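You operate a simulated robot arm through the tools that you are given. There is no shell and no other tool.

You are at the controls of a simulated robot arm. One attempt, no reset.

JOB
Lock the cabinet door, plug the cable port and clear the alarm.
Fine: rubber stopper into the port; one press of the yellow button; leave the cabinet running as it is set.

The check looks at the end state, three seconds after you hand in, the way a careful person would. Anything else that was tipped, shoved, dropped, spilled or broken makes it a failure. Lids that push on must go on centred and level and be pressed home; caps that screw on are set level and turned clockwise until they are tight.

ROBOT AND FRAMES
A 6-joint arm with a two-finger gripper, fixed in place. Base frame: the origin is at the foot of the arm, x ahead of it, y to its left, z up. Readings come in cm, rad, newtons and seconds.
Its first joint turns from -2.897 to 2.897 rad. Payload 3.43 kg.
The tool frame sits at the grasp point between the pads (the TCP): z along the fingers, y along the line on which they close. The tips reach 2 cm beyond it. The gripper opens to 19 cm. The gripper's body begins 24.8 cm behind the TCP.
Orientation is that of the tool frame in the base frame, as a unit quaternion [w, x, y, z]. With the fingers straight down and closing along the base's y, the tool's x points along the base's -x, its y along +y and its z along -z.

CONTROLS
- The arm moves only by the tool move_arm. Its argument "moves" is a list of rows, each a list of 3 entries, a list of its own where there are three numbers: the shift along the tool's x, y, z in cm, then the turn, a rotation vector about the tool's x, y, z in rad, then the opening, from 0 (shut) to 1 (fully open). In form: [[[tx, ty, tz], [ax, ay, az], grip], ...]. A call has 1 to 20 rows; each row is the pose to reach, as a shift and turn from the pose commanded when the call began, along the tool's axes at that moment. Rows are played at 5 a second. More than 5 cm and 0.15 rad between two rows, or a gripper value outside its range, and nothing of the call is played. Where a pose cannot be reached the arm comes as near as it can. A force on the tool above 70 N (or 10 N above the force at the start of the call, whichever is more), or a blocked arm, ends the call early, and 0.2 s more pass. The fingers move at their own pace (about 15.3 cm/s each) and stop on an object; they squeeze with about 40 N. The grip force told is the motor's: it shows also when the fingers shut on nothing. Time passes only in rows, and 0.2 s behind the last, so rows that repeat a pose let the fingers close. The reply holds the time, the measured pose of the TCP, the force on the tool along the base axes, the opening and the grip force, in the units named above and with some noise, with the torque about the TCP (base axes, N m) and any sound that the robot's microphone picked up.
- Cameras (640 x 400 px; columns grow to the right, rows downward): "scene" is fixed at [6.16, 49.65, 136.22]; the picture's right is [-0.89, -0.45, 0.00], its down [-0.20, 0.40, -0.89] and it looks along [0.40, -0.80, -0.45] (base axes); focal length 303 px, centre (320, 200). "wrist" rides on the gripper at [7, -0.8, -28.8] in the tool frame; the picture's right is [0.12, 0.99, 0.00], its down [-0.96, 0.12, -0.25] and it looks along [-0.25, 0.03, 0.97] (tool axes); focal length 261 px, centre (320, 200). There is no depth. A picture from a camera that has moved, and an enlarged one, comes with that camera's place and axes in the base frame and with its lens. The place of the scene camera against the robot may be out by one fixed shift of up to 1.2 cm in any direction.
- grab_frame(camera): a new picture of that camera. No time passes.
- move_column(by): slides the trunk up (or, below 0, down) by that many cm; the arm rides with it, the base frame stays. It gives what a move gives, with no picture.
- enlarge(camera, box): a new picture of the part [left, top, right, bottom] of that camera's present view, enlarged. No time passes.
- sign_off(): hands the job in; it is judged then, once.

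Nothing tells you positions but the pictures and the camera data. Unless the task says otherwise, let go and move clear before handing in.

The tools are called after ">>>" as a command line: name --argument value ..., lists and objects as JSON in quotes. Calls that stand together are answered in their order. move_arm: Moves the arm, as the interface text tells. Its arguments: {"type":"object","properties":{"moves":{"type":"array","items":{"type":"array"}}},"required":["moves"]} The other tools are called the same way: move_column (by) slides the trunk up or down; grab_frame (camera) takes a picture; enlarge (camera, box) takes an enlarged picture of a part of a camera's view; sign_off () hands the job in.

At the start:

```text
t: 0.0
position: [40.08, -52.94, 125.56]
orientation: [0.0, 0.0, 1.0, 0.0]
force: [-0.5, 0.8, 0.2]
wrist_torque: [0.01, -0.02, 0.01]
width: 18.97
grip_force: 0.1
trunk travel left (down, up): [-20.0, 24.0]
```

scene: 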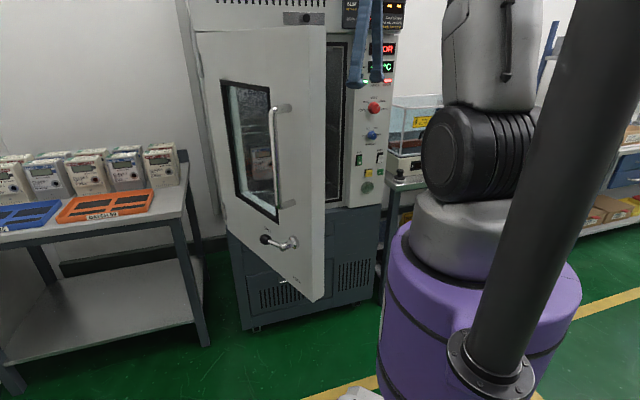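
wrist: 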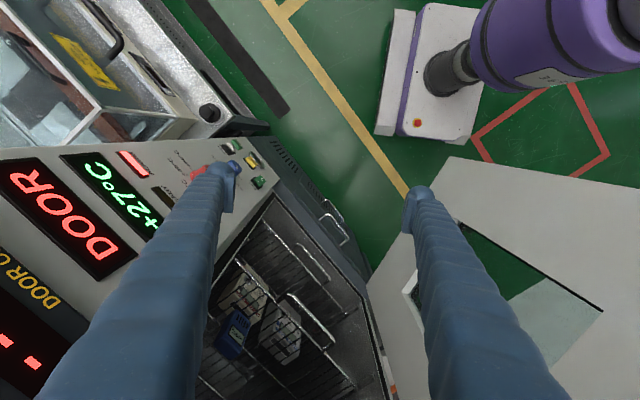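

I see an environmental chamber with its door standing ajar, a control panel to its side and a display reading "DOOR". I'll take closer pictures before I move anything.

>>> enlarge --camera "scene" --box '[180, 0, 440, 200]'

>>> enlarge --camera "scene" --box '[330, 0, 430, 62]'

>>> enlarge --camera "scene" --box '[330, 80, 450, 210]'

>>> enlarge --camera "scene" --box '[200, 180, 360, 320]'

>>> grab_frame --camera "wrist"

```text
2.00 times, centred on (310, 100) of scene
camera zoom: at [6.16, 49.65, 136.22], right [-0.89, -0.45, 0.0], down [-0.2, 0.4, -0.89], along [0.4, -0.8, -0.45], focal length 607 px, centre (340, 400)
```

zoom: 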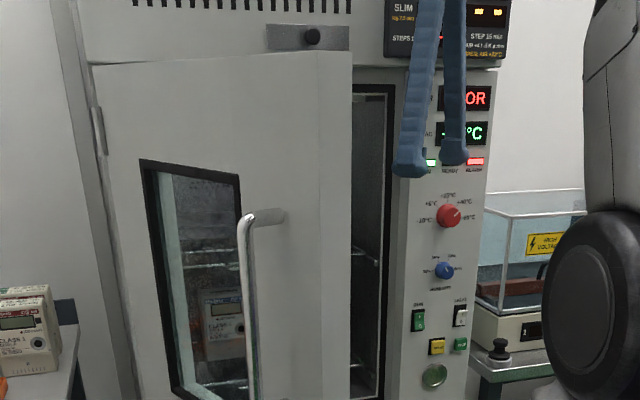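

```text
6.40 times, centred on (380, 31) of scene
camera zoom: at [6.16, 49.65, 136.22], right [-0.89, -0.45, 0.0], down [-0.2, 0.4, -0.89], along [0.4, -0.8, -0.45], focal length 1941 px, centre (-64, 1282)
```

zoom: 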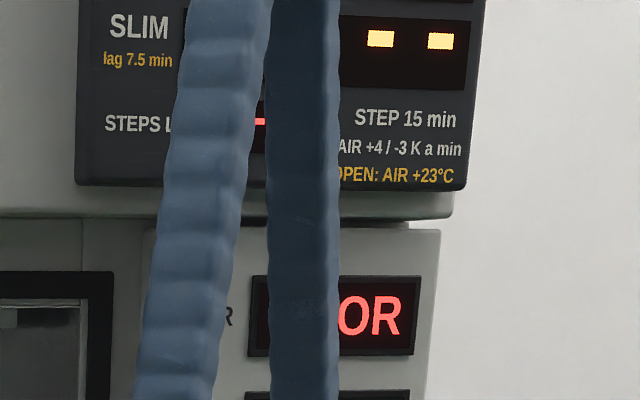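

```text
3.08 times, centred on (390, 145) of scene
camera zoom: at [6.16, 49.65, 136.22], right [-0.89, -0.45, 0.0], down [-0.2, 0.4, -0.89], along [0.4, -0.8, -0.45], focal length 933 px, centre (105, 369)
```

zoom: 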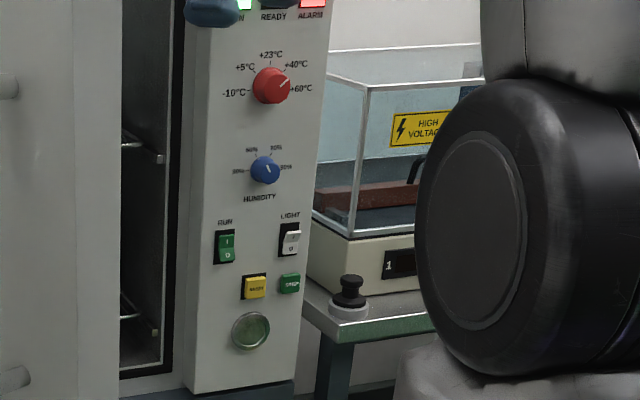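

```text
2.86 times, centred on (280, 250) of scene
camera zoom: at [6.16, 49.65, 136.22], right [-0.89, -0.45, 0.0], down [-0.2, 0.4, -0.89], along [0.4, -0.8, -0.45], focal length 867 px, centre (434, 57)
```

zoom: 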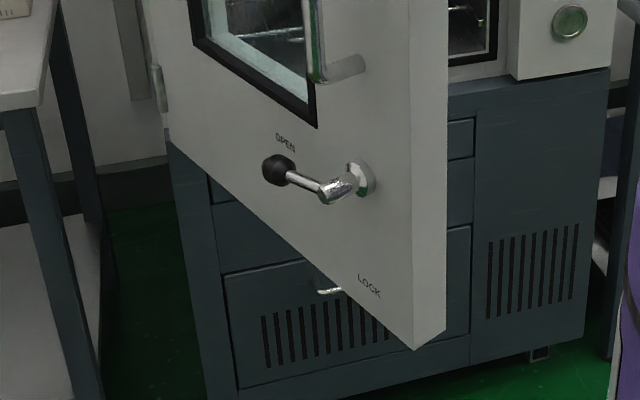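

```text
taken
camera wrist: at [32.9, -53.75, 154.31], right [-0.12, 0.99, 0.0], down [0.96, 0.12, 0.25], along [0.25, 0.03, -0.97], focal length 261 px, centre (320, 200)
```

wrist: 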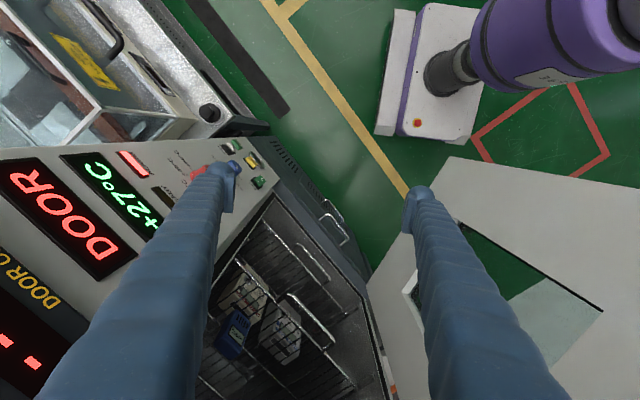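

The panel faces the robot at about 45°, around (42,-71). The door is hinged at the far side and swung out towards me. I'll enlarge the wrist view for more detail before moving.

>>> enlarge --camera "wrist" --box '[0, 0, 320, 200]'

>>> enlarge --camera "wrist" --box '[320, 130, 640, 400]'

>>> enlarge --camera "wrist" --box '[170, 100, 330, 200]'

>>> enlarge --camera "wrist" --box '[180, 200, 440, 400]'

>>> enlarge --camera "scene" --box '[280, 0, 340, 40]'

>>> enlarge --camera "scene" --box '[345, 150, 425, 200]'

```text
2.00 times, centred on (160, 100) of wrist
camera zoom: at [32.9, -53.75, 154.31], right [-0.12, 0.99, 0.0], down [0.96, 0.12, 0.25], along [0.25, 0.03, -0.97], focal length 521 px, centre (640, 400)
```

zoom: 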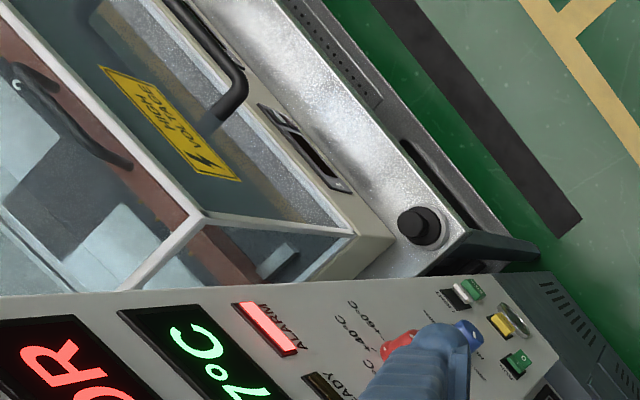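

```text
1.48 times, centred on (480, 265) of wrist
camera zoom: at [32.9, -53.75, 154.31], right [-0.12, 0.99, 0.0], down [0.96, 0.12, 0.25], along [0.25, 0.03, -0.97], focal length 386 px, centre (83, 104)
```

zoom: 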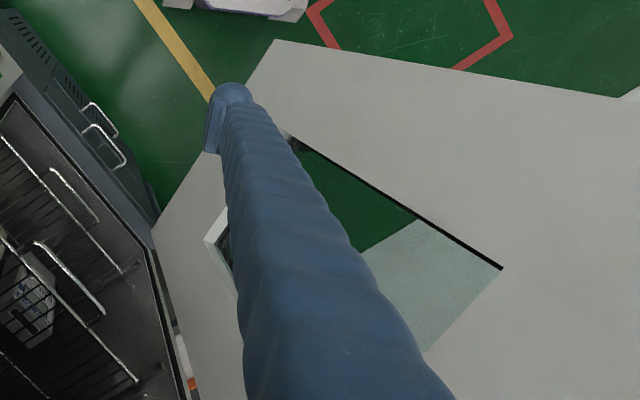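

```text
4.00 times, centred on (250, 150) of wrist
camera zoom: at [32.9, -53.75, 154.31], right [-0.12, 0.99, 0.0], down [0.96, 0.12, 0.25], along [0.25, 0.03, -0.97], focal length 1043 px, centre (600, 400)
```

zoom: 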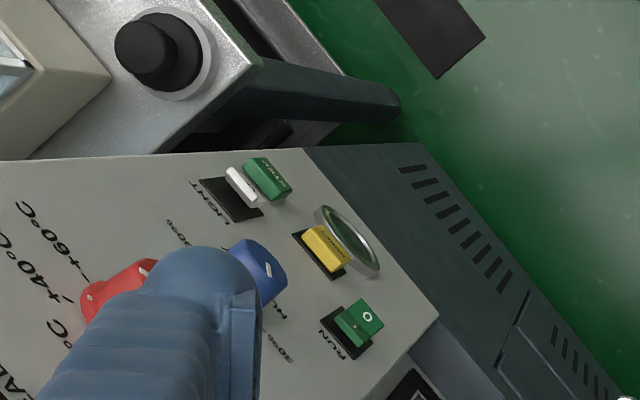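

```text
2.00 times, centred on (310, 300) of wrist
camera zoom: at [32.9, -53.75, 154.31], right [-0.12, 0.99, 0.0], down [0.96, 0.12, 0.25], along [0.25, 0.03, -0.97], focal length 521 px, centre (340, 0)
```

zoom: 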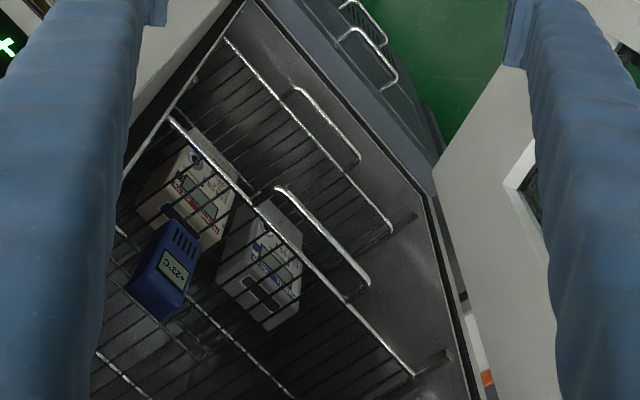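

```text
10.00 times, centred on (310, 20) of scene
camera zoom: at [6.16, 49.65, 136.22], right [-0.89, -0.45, 0.0], down [-0.2, 0.4, -0.89], along [0.4, -0.8, -0.45], focal length 3033 px, centre (420, 2000)
```

zoom: 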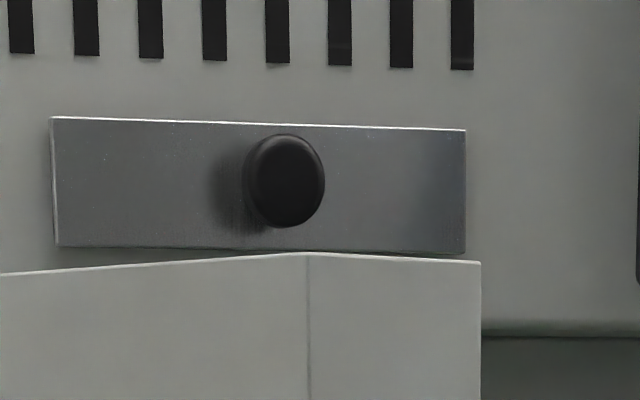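

```text
8.00 times, centred on (385, 175) of scene
camera zoom: at [6.16, 49.65, 136.22], right [-0.89, -0.45, 0.0], down [-0.2, 0.4, -0.89], along [0.4, -0.8, -0.45], focal length 2427 px, centre (-200, 400)
```

zoom: 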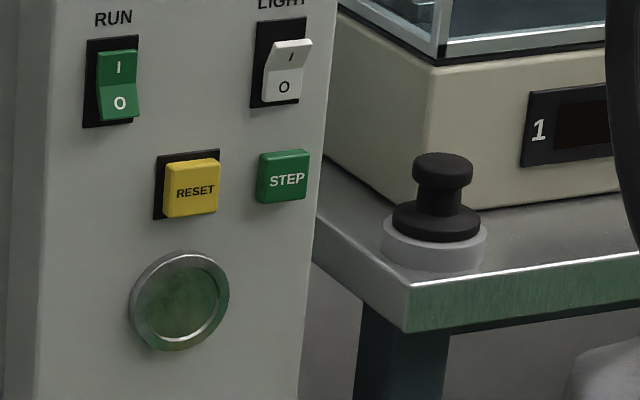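

The port is the metal ring under the yellow RESET button. The stopper stands in a small holder on the bench corner, and the door is open about 55°. I'll raise the trunk so the arm can clear the door top, then look again.

>>> move_column --by 24

>>> grab_frame --camera "wrist"

>>> grab_frame --camera "scene"

```text
t: 2.5
position: [39.98, -53.01, 149.51]
orientation: [0.0, 0.0, 1.0, 0.0]
force: [0.2, 0.0, -0.3]
wrist_torque: [-0.04, 0.0, 0.02]
width: 19.0
grip_force: 0.2
trunk travel left (down, up): [-44.0, 0.0]
```

```text
taken
camera wrist: at [32.92, -53.76, 178.34], right [-0.12, 0.99, 0.0], down [0.96, 0.12, 0.25], along [0.25, 0.03, -0.97], focal length 261 px, centre (320, 200)
```

wrist: 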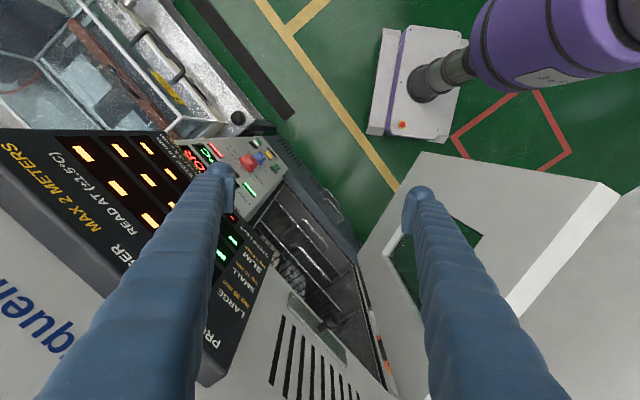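

```text
taken
```

scene: 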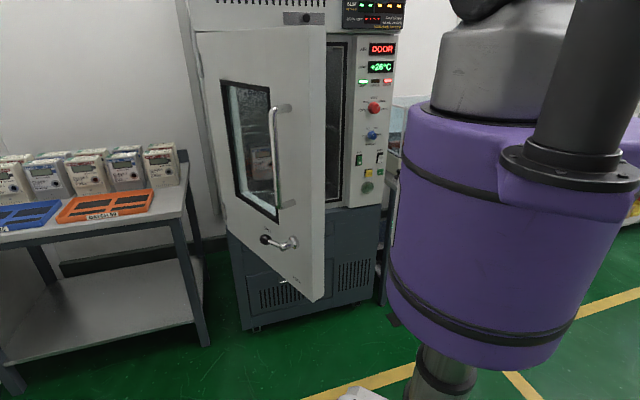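

The display panel is unobstructed in the scene view now. I'll read it closely and check the door gap.

>>> enlarge --camera "scene" --box '[330, 0, 420, 56]'

>>> enlarge --camera "scene" --box '[340, 40, 410, 210]'

>>> enlarge --camera "wrist" --box '[0, 110, 300, 310]'

>>> enlarge --camera "wrist" --box '[240, 140, 460, 400]'

>>> enlarge --camera "wrist" --box '[400, 130, 640, 330]'

```text
7.11 times, centred on (375, 28) of scene
camera zoom: at [6.16, 49.65, 136.22], right [-0.89, -0.45, 0.0], down [-0.2, 0.4, -0.89], along [0.4, -0.8, -0.45], focal length 2157 px, centre (-71, 1423)
```

zoom: 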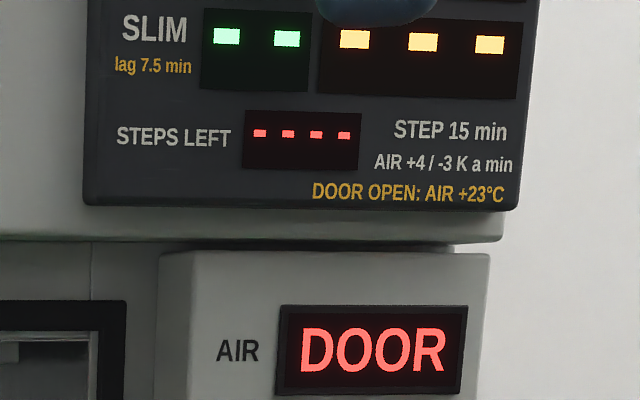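

```text
2.35 times, centred on (375, 125) of scene
camera zoom: at [6.16, 49.65, 136.22], right [-0.89, -0.45, 0.0], down [-0.2, 0.4, -0.89], along [0.4, -0.8, -0.45], focal length 714 px, centre (191, 376)
```

zoom: 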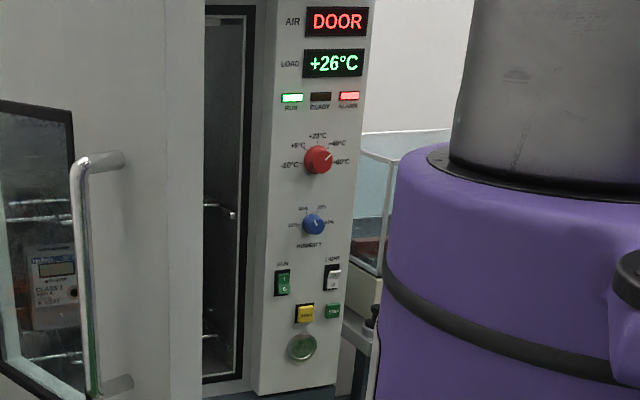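

```text
2.00 times, centred on (150, 210) of wrist
camera zoom: at [32.92, -53.76, 178.34], right [-0.12, 0.99, 0.0], down [0.96, 0.12, 0.25], along [0.25, 0.03, -0.97], focal length 521 px, centre (660, 180)
```

zoom: 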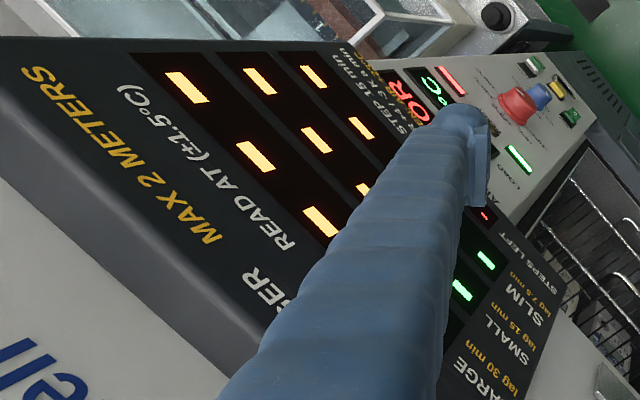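

```text
1.54 times, centred on (350, 270) of wrist
camera zoom: at [32.92, -53.76, 178.34], right [-0.12, 0.99, 0.0], down [0.96, 0.12, 0.25], along [0.25, 0.03, -0.97], focal length 401 px, centre (274, 92)
```

zoom: 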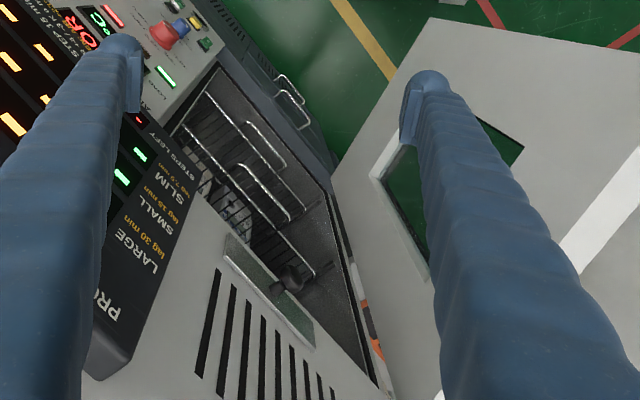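

```text
2.00 times, centred on (520, 230) of wrist
camera zoom: at [32.92, -53.76, 178.34], right [-0.12, 0.99, 0.0], down [0.96, 0.12, 0.25], along [0.25, 0.03, -0.97], focal length 521 px, centre (-80, 140)
```

zoom: 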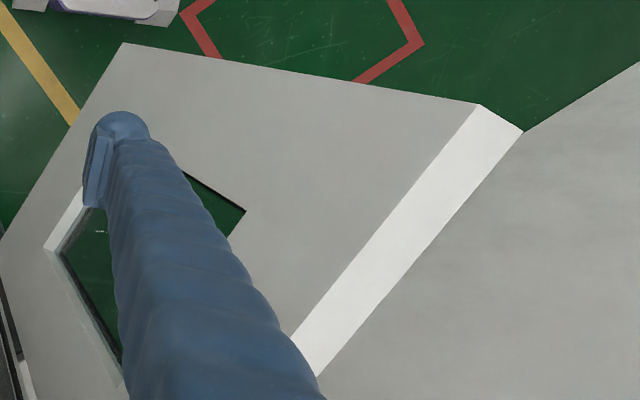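

The free edge of the door is at about (37,-7), its top at z≈140 and its hinge near (84,-25). I'll shut the fingers, cross over the top of the door at z≈149.5 to its outer side, and turn the tool as I go.

>>> move_arm --moves '[[[-0.5, 2.9, 0], [0, 0, 0.05], 0], [[-1, 5.8, 0], [0, 0, 0.1], 0], [[-1.5, 8.7, 0], [0, 0, 0.15], 0], [[-2, 11.6, 0], [0, 0, 0.2], 0], [[-2.5, 14.5, 0], [0, 0, 0.25], 0], [[-3, 17.4, 0], [0, 0, 0.3], 0], [[-3.5, 20.3, 0], [0, 0, 0.35], 0], [[-4, 23.2, 0], [0, 0, 0.4], 0], [[-4.5, 26.1, 0], [0, 0, 0.45], 0], [[-5, 29, 0], [0, 0, 0.5], 0], [[-5.5, 31.9, 0], [0, 0, 0.55], 0], [[-6, 34.8, 0], [0, 0, 0.6], 0], [[-6.5, 37.7, 0], [0, 0, 0.65], 0], [[-7, 40.6, 0], [0, 0, 0.7], 0], [[-7.5, 43.5, 0], [0, 0, 0.75], 0], [[-8, 46.4, 0], [0, 0, 0.785], 0], [[-8, 49, 0], [0, 0, 0.785], 0]]'

>>> grab_frame --camera "wrist"

>>> grab_frame --camera "scene"

```text
t: 6.1
position: [47.88, -4.01, 149.45]
orientation: [0.0, 0.384, 0.924, 0.0]
force: [-0.3, 0.0, -0.7]
wrist_torque: [-0.03, 0.0, -0.01]
width: 0.02
grip_force: 33.9
trunk travel left (down, up): [-44.0, 0.0]
```

```text
taken
camera wrist: at [42.27, 0.54, 178.21], right [0.62, 0.79, 0.0], down [0.76, -0.6, 0.25], along [0.19, -0.15, -0.97], focal length 261 px, centre (320, 200)
```

wrist: 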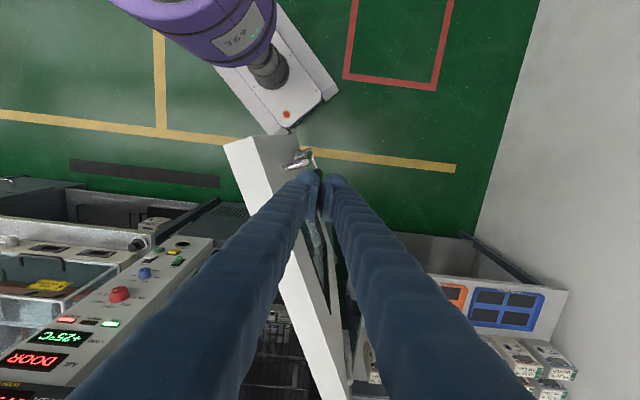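

```text
taken
```

scene: 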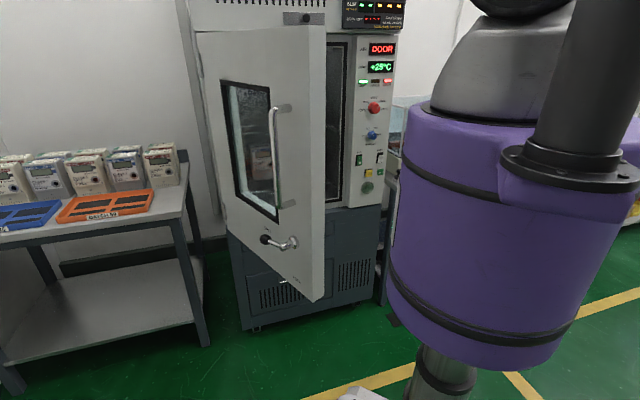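

The arm is on the outer side of the door now, about 7 cm from its face. I'll lower the trunk so the closed fingers sit just above the top of the pull handle (z≈124) and below the door's top edge.

>>> move_column --by -17

>>> grab_frame --camera "wrist"

>>> grab_frame --camera "scene"

```text
t: 8.0
position: [47.86, -3.95, 132.47]
orientation: [0.0, 0.383, 0.924, 0.0]
force: [-0.9, 0.3, 0.3]
wrist_torque: [0.02, 0.02, 0.01]
width: 0.0
grip_force: 33.9
trunk travel left (down, up): [-27.0, 17.0]
```

```text
taken
camera wrist: at [42.27, 0.45, 161.21], right [0.62, 0.79, 0.0], down [0.76, -0.6, 0.25], along [0.19, -0.15, -0.97], focal length 261 px, centre (320, 200)
```

wrist: 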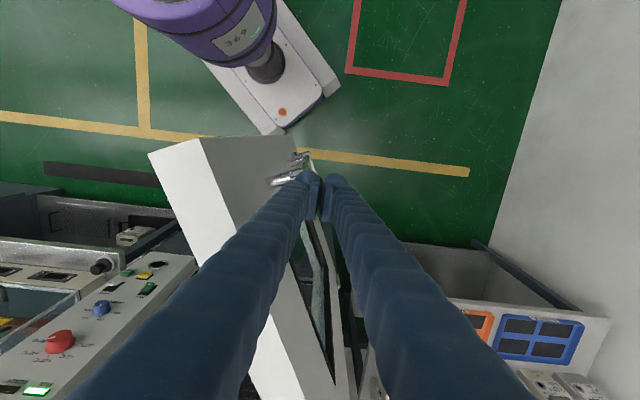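

```text
taken
```

scene: 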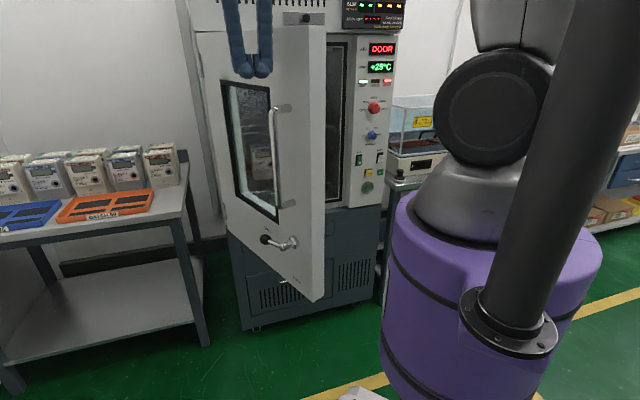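

The fingertips sit level with the solid upper part of the door, clear of the pull bar. I'll start pushing it along the arc about the hinge, halfway first.

>>> move_arm --moves '[[[-0.83, -1.82, 0], [0, 0, 0], 0], [[-1.66, -3.64, 0], [0, 0, 0], 0], [[-2.6, -5.78, 0], [0, 0, 0], 0], [[-3.54, -7.92, 0], [0, 0, 0], 0], [[-4.42, -9.44, 0], [0, 0, 0], 0], [[-5.3, -10.96, 0], [0, 0, 0], 0], [[-6.29, -12.45, 0], [0, 0, 0], 0], [[-7.28, -13.93, 0], [0, 0, 0], 0], [[-8.41, -15.35, 0], [0, 0, 0], 0], [[-9.54, -16.76, 0], [0, 0, 0], 0], [[-10.78, -18.07, 0], [0, 0, 0], 0], [[-12.02, -19.37, 0], [0, 0, 0], 0]]'

>>> grab_frame --camera "wrist"

>>> grab_frame --camera "scene"

```text
t: 10.6
position: [42.87, -26.25, 132.53]
orientation: [-0.001, 0.383, 0.924, 0.0]
force: [0.0, -0.6, -0.7]
wrist_torque: [0.03, 0.02, -0.01]
width: 0.0
grip_force: 34.3
trunk travel left (down, up): [-27.0, 17.0]
```

```text
taken
camera wrist: at [37.21, -21.79, 161.3], right [0.62, 0.79, 0.0], down [0.76, -0.6, 0.25], along [0.19, -0.15, -0.97], focal length 261 px, centre (320, 200)
```

wrist: 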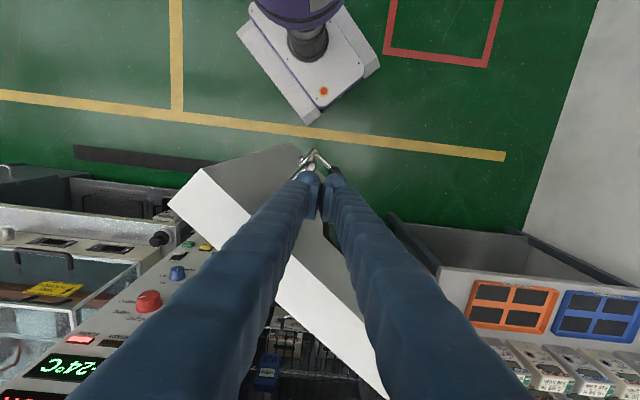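

```text
taken
```

scene: 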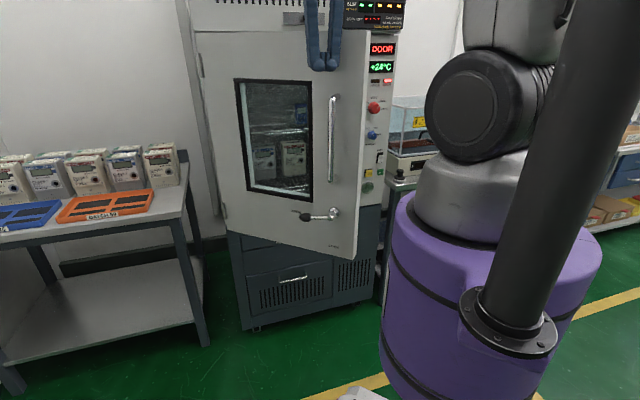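

The door follows well, now about 40° from closed. I'll push another 20°, then tilt the fingertips towards the cabinet so the gripper body stays clear of the display box above the door.

>>> move_arm --moves '[[[-1.4, -1.22, 0], [0, 0, 0], 0], [[-2.79, -2.44, 0], [0, 0, 0], 0], [[-4.26, -3.52, 0], [0, 0, 0], 0], [[-5.73, -4.6, 0], [0, 0, 0], 0], [[-7.32, -5.55, 0], [0, 0, 0], 0], [[-8.91, -6.5, 0], [0, 0, 0], 0], [[-10.64, -7.31, 0], [0, 0, 0], 0], [[-12.37, -8.13, 0], [0, 0, 0], 0], [[-12.37, -8.13, 0], [0, -0.1, 0], 0], [[-12.37, -8.13, 0], [0, -0.2, 0], 0], [[-12.37, -8.13, 0], [0, -0.3, 0], 0], [[-12.37, -8.13, 0], [0, -0.4, 0], 0], [[-12.37, -8.13, 0], [0, -0.5, 0], 0]]'

>>> grab_frame --camera "wrist"

>>> grab_frame --camera "scene"

```text
t: 13.4
position: [45.69, -40.88, 132.09]
orientation: [0.225, 0.371, 0.896, -0.094]
force: [-0.1, -0.9, 0.0]
wrist_torque: [0.06, -0.02, 0.05]
width: 0.02
grip_force: 34.1
trunk travel left (down, up): [-27.0, 17.0]
```

```text
taken
camera wrist: at [31.03, -27.25, 154.03], right [0.63, 0.78, -0.06], down [0.6, -0.43, 0.67], along [0.5, -0.46, -0.74], focal length 261 px, centre (320, 200)
```

wrist: 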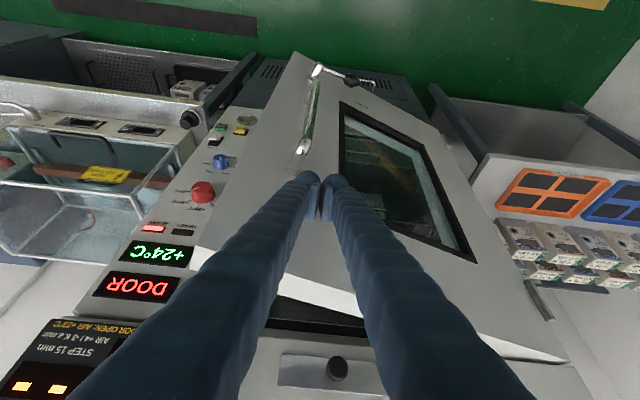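

```text
taken
```

scene: 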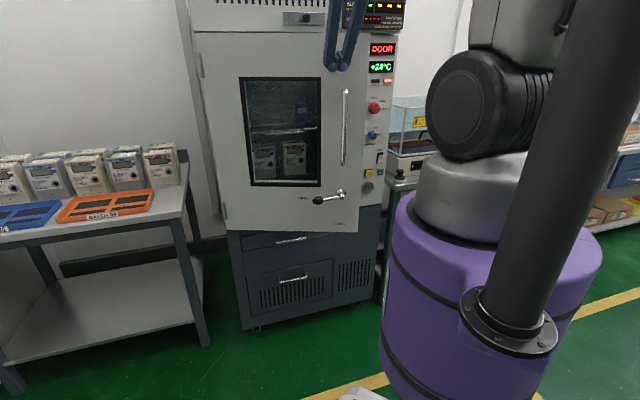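

The door is about 18° from closed, and the tilted gripper clears the display box. I'll keep pushing, gently, to just short of closed.

>>> move_arm --moves '[[[-1.4, -0.55, 0.77], [0, 0, 0], 0], [[-2.81, -1.1, 1.53], [0, 0, 0], 0], [[-4.16, -1.63, 2.27], [0, 0, 0], 0], [[-5.62, -2.0, 3.07], [0, 0, 0], 0], [[-7.02, -2.4, 3.83], [0, 0, 0], 0], [[-8.51, -2.76, 4.64], [0, 0, 0], 0], [[-9.66, -2.9, 5.27], [0, 0, 0], 0], [[-10.54, -3.0, 5.75], [0, 0, 0], 0]]'

>>> grab_frame --camera "wrist"

>>> grab_frame --camera "scene"

```text
t: 15.2
position: [51.98, -51.3, 132.33]
orientation: [0.228, 0.37, 0.895, -0.094]
force: [0.7, -0.4, -0.7]
wrist_torque: [0.04, -0.02, 0.0]
width: 0.0
grip_force: 34.0
trunk travel left (down, up): [-27.0, 17.0]
```

```text
taken
camera wrist: at [37.36, -37.77, 154.2], right [0.63, 0.78, -0.06], down [0.59, -0.43, 0.68], along [0.5, -0.46, -0.73], focal length 261 px, centre (320, 200)
```

wrist: 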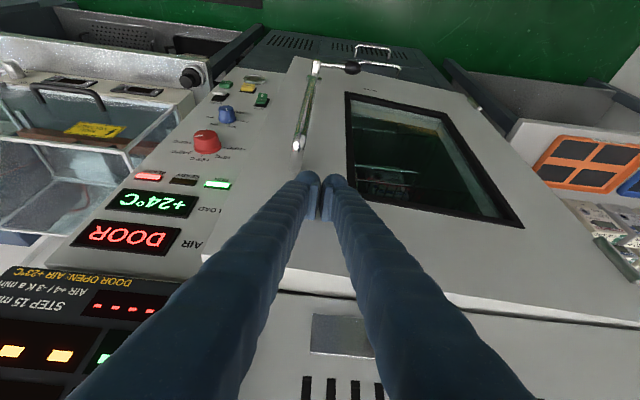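

```text
taken
```

scene: 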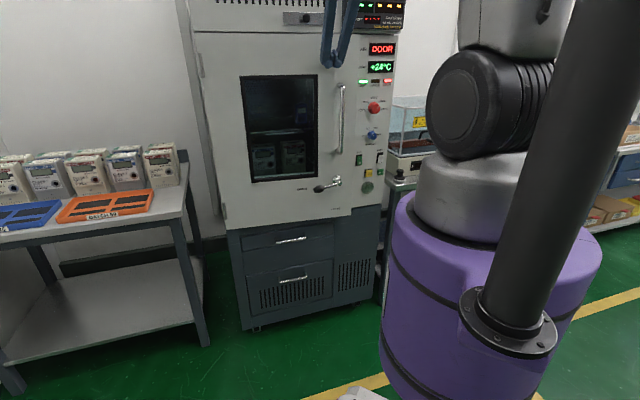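

The door is nearly shut. I'll close the last bit in small steps and watch the force.

>>> move_arm --moves '[[[-0.35, -0.05, 0.19], [0, 0, 0], 0], [[-0.7, -0.1, 0.38], [0, 0, 0], 0], [[-1.05, -0.1, 0.57], [0, 0, 0], 0], [[-1.4, -0.1, 0.77], [0, 0, 0], 0], [[-1.58, -0.1, 0.86], [0, 0, 0], 0]]'

>>> grab_frame --camera "wrist"

>>> enlarge --camera "scene" --box '[190, 0, 410, 240]'

```text
t: 16.4
position: [53.27, -52.7, 132.26]
orientation: [0.229, 0.37, 0.896, -0.094]
force: [0.1, -0.6, 0.0]
wrist_torque: [0.01, 0.01, 0.0]
width: 0.0
grip_force: 34.2
trunk travel left (down, up): [-27.0, 17.0]
```

```text
taken
camera wrist: at [38.53, -39.05, 154.28], right [0.63, 0.78, -0.06], down [0.59, -0.43, 0.68], along [0.5, -0.46, -0.73], focal length 261 px, centre (320, 200)
```

wrist: 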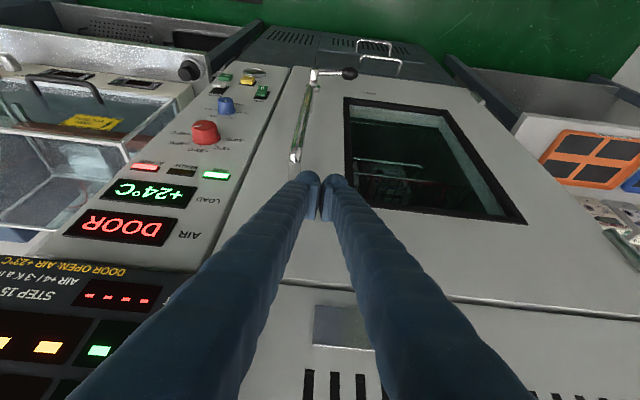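

```text
1.67 times, centred on (300, 120) of scene
camera zoom: at [6.16, 49.65, 136.22], right [-0.89, -0.45, 0.0], down [-0.2, 0.4, -0.89], along [0.4, -0.8, -0.45], focal length 506 px, centre (353, 333)
```

zoom: 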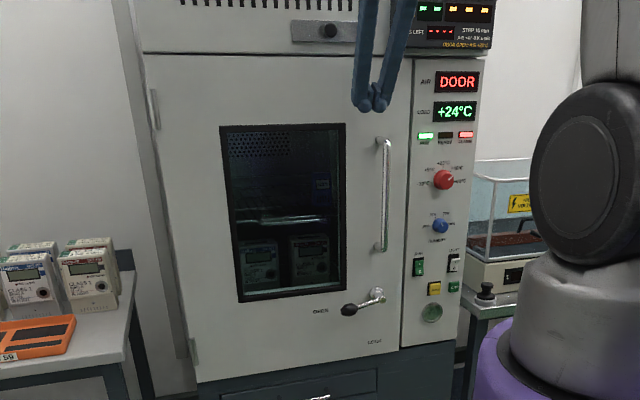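

The door looks almost flush but I still feel no contact force, so I'll keep pushing in small steps until it stops.

>>> move_arm --moves '[[[-0.26, 0, 0.14], [0, 0, 0], 0], [[-0.53, 0, 0.29], [0, 0, 0], 0], [[-0.79, 0, 0.43], [0, 0, 0], 0], [[-1.05, 0, 0.57], [0, 0, 0], 0], [[-1.32, 0, 0.72], [0, 0, 0], 0], [[-1.58, 0, 0.86], [0, 0, 0], 0], [[-1.84, 0, 1.0], [0, 0, 0], 0]]'

>>> grab_frame --camera "wrist"

>>> enlarge --camera "scene" --box '[190, 0, 410, 240]'

```text
t: 18.0
position: [54.76, -54.07, 132.25]
orientation: [0.228, 0.371, 0.895, -0.095]
force: [-0.1, -0.5, -0.9]
wrist_torque: [0.01, -0.03, -0.01]
width: 0.02
grip_force: 34.4
trunk travel left (down, up): [-27.0, 17.0]
```

```text
taken
camera wrist: at [40.05, -40.51, 154.24], right [0.63, 0.78, -0.06], down [0.6, -0.43, 0.68], along [0.5, -0.46, -0.73], focal length 261 px, centre (320, 200)
```

wrist: 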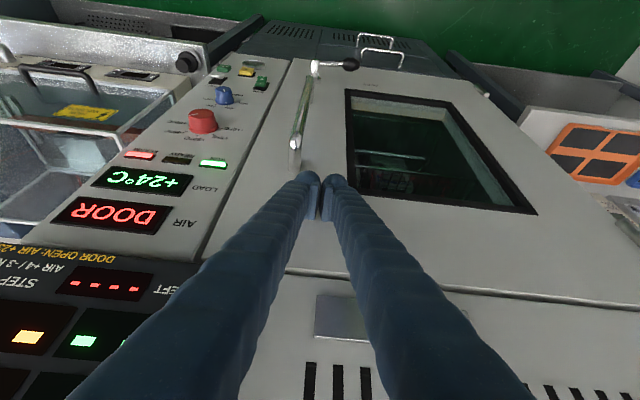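

```text
1.67 times, centred on (300, 120) of scene
camera zoom: at [6.16, 49.65, 136.22], right [-0.89, -0.45, 0.0], down [-0.2, 0.4, -0.89], along [0.4, -0.8, -0.45], focal length 506 px, centre (353, 333)
```

zoom: 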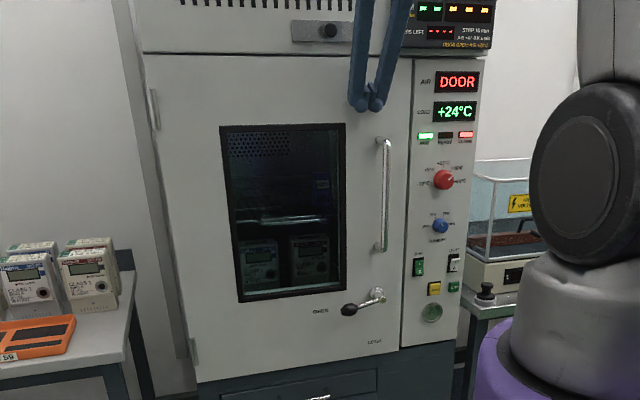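

The door picture hasn't changed and there is still no force, so the fingers haven't reached the door face yet. I'll continue in small steps.

>>> move_arm --moves '[[[-0.26, 0, 0.14], [0, 0, 0], 0], [[-0.53, 0, 0.29], [0, 0, 0], 0], [[-0.79, 0, 0.43], [0, 0, 0], 0], [[-1.05, 0, 0.57], [0, 0, 0], 0], [[-1.32, 0, 0.72], [0, 0, 0], 0], [[-1.58, 0, 0.86], [0, 0, 0], 0], [[-1.84, 0, 1.0], [0, 0, 0], 0], [[-2.11, 0, 1.15], [0, 0, 0], 0]]'

>>> grab_frame --camera "wrist"

>>> enlarge --camera "scene" --box '[190, 0, 410, 240]'

```text
t: 19.3
position: [54.79, -54.39, 132.13]
orientation: [0.221, 0.371, 0.897, -0.091]
force: [-25.3, 24.4, 10.4]
wrist_torque: [0.01, -0.43, -0.02]
width: 0.59
grip_force: 33.7
trunk travel left (down, up): [-27.0, 17.0]
stopped in row 6: the force on the tool passed its limit at 73 N (the readings are from after the stop); the commanded pose is now the measured one
```

```text
taken
camera wrist: at [40.36, -40.97, 154.35], right [0.63, 0.78, -0.05], down [0.6, -0.44, 0.67], along [0.49, -0.45, -0.74], focal length 261 px, centre (320, 200)
```

wrist: 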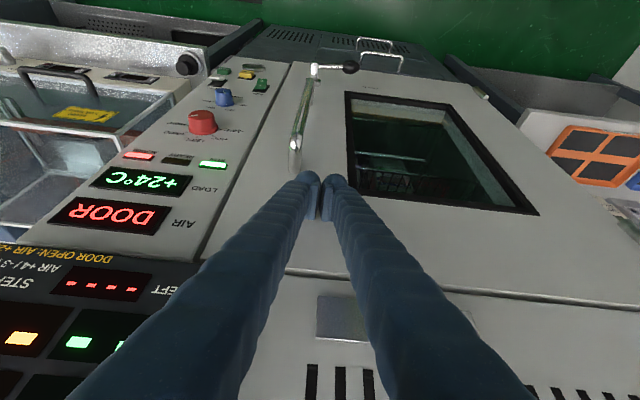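

```text
1.67 times, centred on (300, 120) of scene
camera zoom: at [6.16, 49.65, 136.22], right [-0.89, -0.45, 0.0], down [-0.2, 0.4, -0.89], along [0.4, -0.8, -0.45], focal length 506 px, centre (353, 333)
```

zoom: 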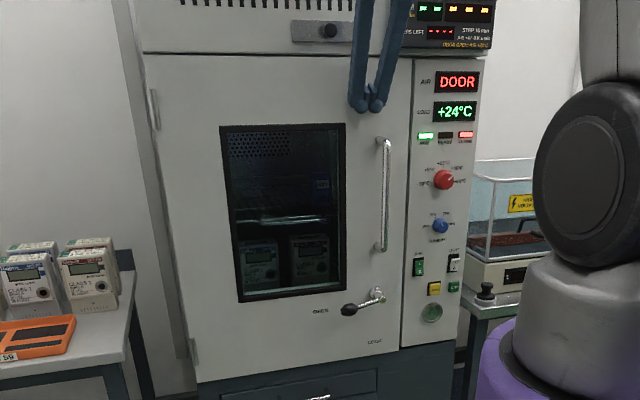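

The door is home: I read 73 N straight back along its normal, and the picture shows it flush. I'll back off from the door and tilt the tool nearer to horizontal, then go down for the lock lever.

>>> move_arm --moves '[[[1.8, 0, -0.92], [0, 0, 0], 0], [[3.5, 0, -1.85], [0, 0, 0], 0], [[5.3, 0, -2.77], [0, 0, 0], 0], [[7.1, 0, -3.7], [0, 0, 0], 0], [[7.1, 0, -3.7], [0, -0.1, 0], 0], [[7.1, 0, -3.7], [0, -0.2, 0], 0], [[7.1, 0, -3.7], [0, -0.3, 0], 0], [[7.1, 0, -3.7], [0, -0.4, 0], 0], [[7.1, 0, -3.7], [0, -0.5, 0], 0], [[7.1, 0, -3.7], [0, -0.6, 0], 0]]'

>>> grab_frame --camera "wrist"

>>> grab_frame --camera "scene"

```text
t: 21.5
position: [50.48, -49.78, 132.72]
orientation: [0.476, 0.328, 0.792, -0.196]
force: [0.0, -0.9, -0.8]
wrist_torque: [0.01, 0.02, -0.02]
width: 0.0
grip_force: 34.5
out of reach, approached as far as the arm can: row 8, 10
trunk travel left (down, up): [-27.0, 17.0]
```

```text
taken
camera wrist: at [29.54, -30.09, 140.03], right [0.66, 0.74, -0.1], down [0.25, -0.08, 0.97], along [0.71, -0.66, -0.24], focal length 261 px, centre (320, 200)
```

wrist: 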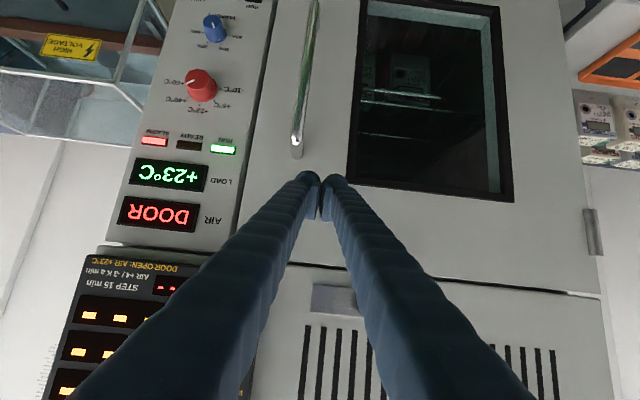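

```text
taken
```

scene: 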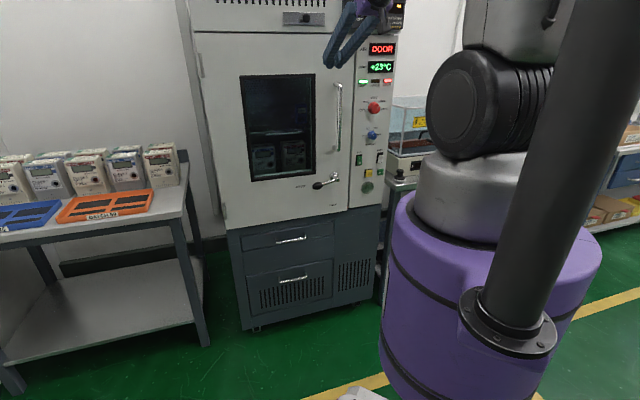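

The fingers are clear of the door, and the pull handle is just to their right. I'll shift 8 cm towards the hinge side to stay clear of the handle, then lower the trunk to lever height.

>>> move_arm --moves '[[[0, 2, 0], [0, 0, 0], 0], [[0, 4, 0], [0, 0, 0], 0], [[0, 6, 0], [0, 0, 0], 0], [[0, 8, 0], [0, 0, 0], 0]]'

>>> move_column --by -27

>>> grab_frame --camera "wrist"

>>> grab_frame --camera "scene"

```text
t: 22.5
position: [56.17, -44.11, 132.76]
orientation: [0.478, 0.327, 0.791, -0.197]
force: [1.1, 0.1, 0.3]
wrist_torque: [0.01, -0.01, -0.02]
width: 0.01
grip_force: 34.5
trunk travel left (down, up): [-27.0, 17.0]
```

```text
t: 25.2
position: [56.13, -44.16, 105.76]
orientation: [0.476, 0.328, 0.791, -0.198]
force: [0.0, -0.1, 0.0]
wrist_torque: [-0.03, -0.01, 0.06]
width: 0.0
grip_force: 34.6
trunk travel left (down, up): [0.0, 44.0]
```

```text
taken
camera wrist: at [35.18, -24.34, 112.98], right [0.66, 0.74, -0.1], down [0.24, -0.08, 0.97], along [0.71, -0.67, -0.23], focal length 261 px, centre (320, 200)
```

wrist: 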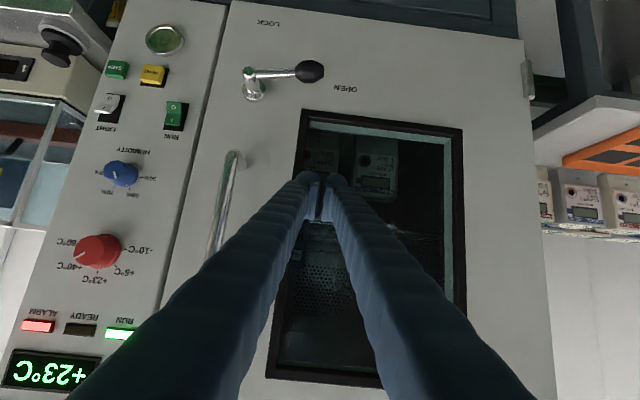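

```text
taken
```

scene: 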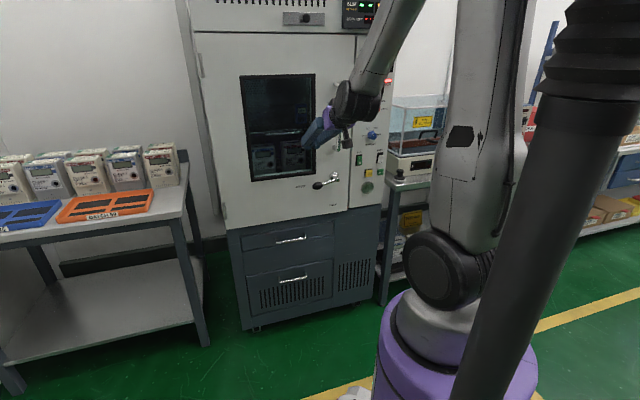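

I can see the lever, the labels and the port clearly now. I'll enlarge both views to fix the lever's position.

>>> enlarge --camera "wrist" --box '[220, 0, 380, 120]'

>>> enlarge --camera "scene" --box '[280, 150, 400, 225]'

>>> enlarge --camera "wrist" --box '[20, 10, 220, 135]'

```text
3.33 times, centred on (300, 60) of wrist
camera zoom: at [35.18, -24.34, 112.98], right [0.66, 0.74, -0.1], down [0.24, -0.08, 0.97], along [0.71, -0.67, -0.23], focal length 869 px, centre (387, 667)
```

zoom: 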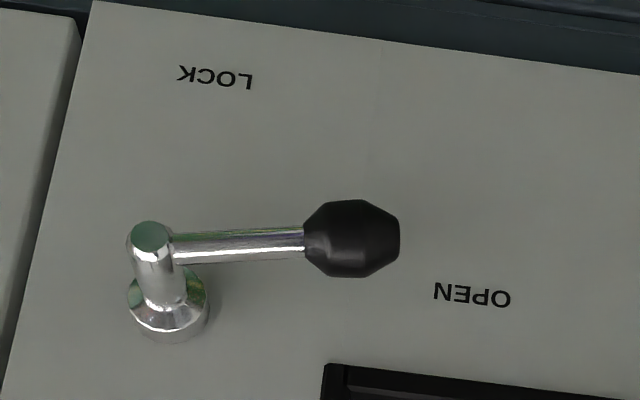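

```text
5.33 times, centred on (340, 188) of scene
camera zoom: at [6.16, 49.65, 136.22], right [-0.89, -0.45, 0.0], down [-0.2, 0.4, -0.89], along [0.4, -0.8, -0.45], focal length 1618 px, centre (213, 267)
```

zoom: 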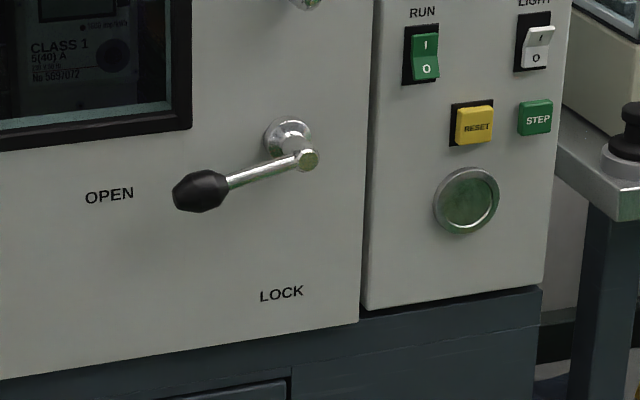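

```text
3.20 times, centred on (120, 72) of wrist
camera zoom: at [35.18, -24.34, 112.98], right [0.66, 0.74, -0.1], down [0.24, -0.08, 0.97], along [0.71, -0.67, -0.23], focal length 834 px, centre (960, 608)
```

zoom: 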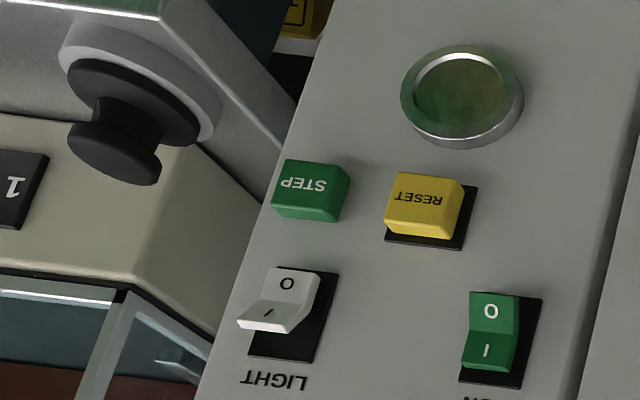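

The lever's pivot is near (49.6,-53.6,89.1) and its ball near (56.1,-48.7,87.0). It points at OPEN now, and LOCK is straight down, about 75° away. I'll bring the closed fingers just above the ball.

>>> move_arm --moves '[[[2.0, -0.55, 1.1], [0, 0, 0], 0], [[4.0, -1.1, 2.2], [0, 0, 0], 0], [[5.9, -1.65, 3.2], [0, 0, 0], 0], [[7.69, -2.16, 4.18], [0, 0, 0], 0], [[8.75, -2.16, 6.4], [0, 0, 0], 0], [[9.82, -2.16, 8.69], [0, 0, 0], 0]]'

>>> grab_frame --camera "wrist"

>>> enlarge --camera "scene" --box '[260, 130, 420, 230]'

```text
t: 26.6
position: [58.82, -49.61, 93.99]
orientation: [0.476, 0.328, 0.792, -0.197]
force: [1.1, -0.5, -0.5]
wrist_torque: [-0.02, 0.03, -0.07]
width: 0.0
grip_force: 34.5
out of reach, approached as far as the arm can: row 1, 2, 3, 4, 5, 6
trunk travel left (down, up): [0.0, 44.0]
```

```text
taken
camera wrist: at [37.92, -29.64, 101.21], right [0.66, 0.74, -0.11], down [0.25, -0.08, 0.97], along [0.71, -0.67, -0.24], focal length 261 px, centre (320, 200)
```

wrist: 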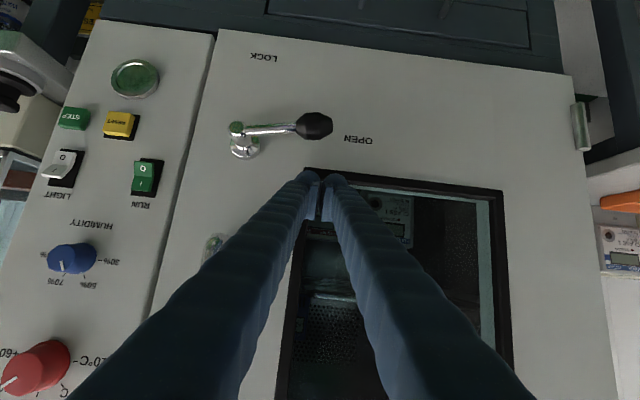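

```text
4.00 times, centred on (340, 180) of scene
camera zoom: at [6.16, 49.65, 136.22], right [-0.89, -0.45, 0.0], down [-0.2, 0.4, -0.89], along [0.4, -0.8, -0.45], focal length 1213 px, centre (240, 280)
```

zoom: 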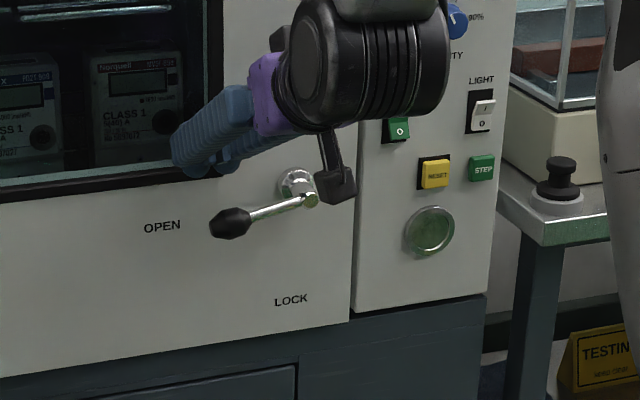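

The arm couldn't hold that shallow tilt here and drifted towards the door face. I'll back out a little and stand the tool more upright (about 40° from vertical), which should be in reach.

>>> move_arm --moves '[[[0.7, 0, -1.33], [0, 0.1, 0], 0], [[1.4, 0, -2.65], [0, 0.2, 0], 0], [[1.4, 0, -2.65], [0, 0.3, 0], 0], [[1.4, 0, -2.65], [0, 0.385, 0], 0]]'

>>> grab_frame --camera "wrist"

>>> enlarge --camera "scene" --box '[260, 130, 420, 230]'

```text
t: 27.6
position: [56.82, -47.4, 93.84]
orientation: [0.317, 0.356, 0.869, -0.13]
force: [0.5, 0.4, -0.3]
wrist_torque: [-0.03, -0.07, 0.0]
width: 0.0
grip_force: 34.3
trunk travel left (down, up): [0.0, 44.0]
```

```text
taken
camera wrist: at [39.18, -30.98, 111.3], right [0.63, 0.77, -0.08], down [0.49, -0.32, 0.81], along [0.6, -0.55, -0.58], focal length 261 px, centre (320, 200)
```

wrist: 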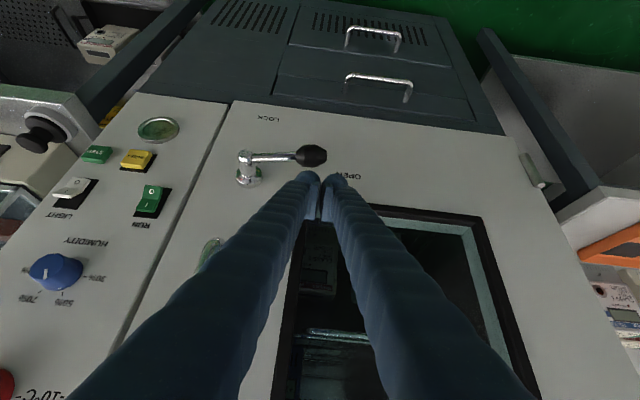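

```text
4.00 times, centred on (340, 180) of scene
camera zoom: at [6.16, 49.65, 136.22], right [-0.89, -0.45, 0.0], down [-0.2, 0.4, -0.89], along [0.4, -0.8, -0.45], focal length 1213 px, centre (240, 280)
```

zoom: 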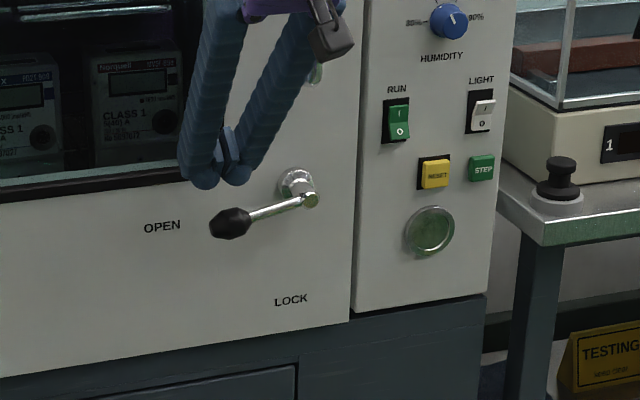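

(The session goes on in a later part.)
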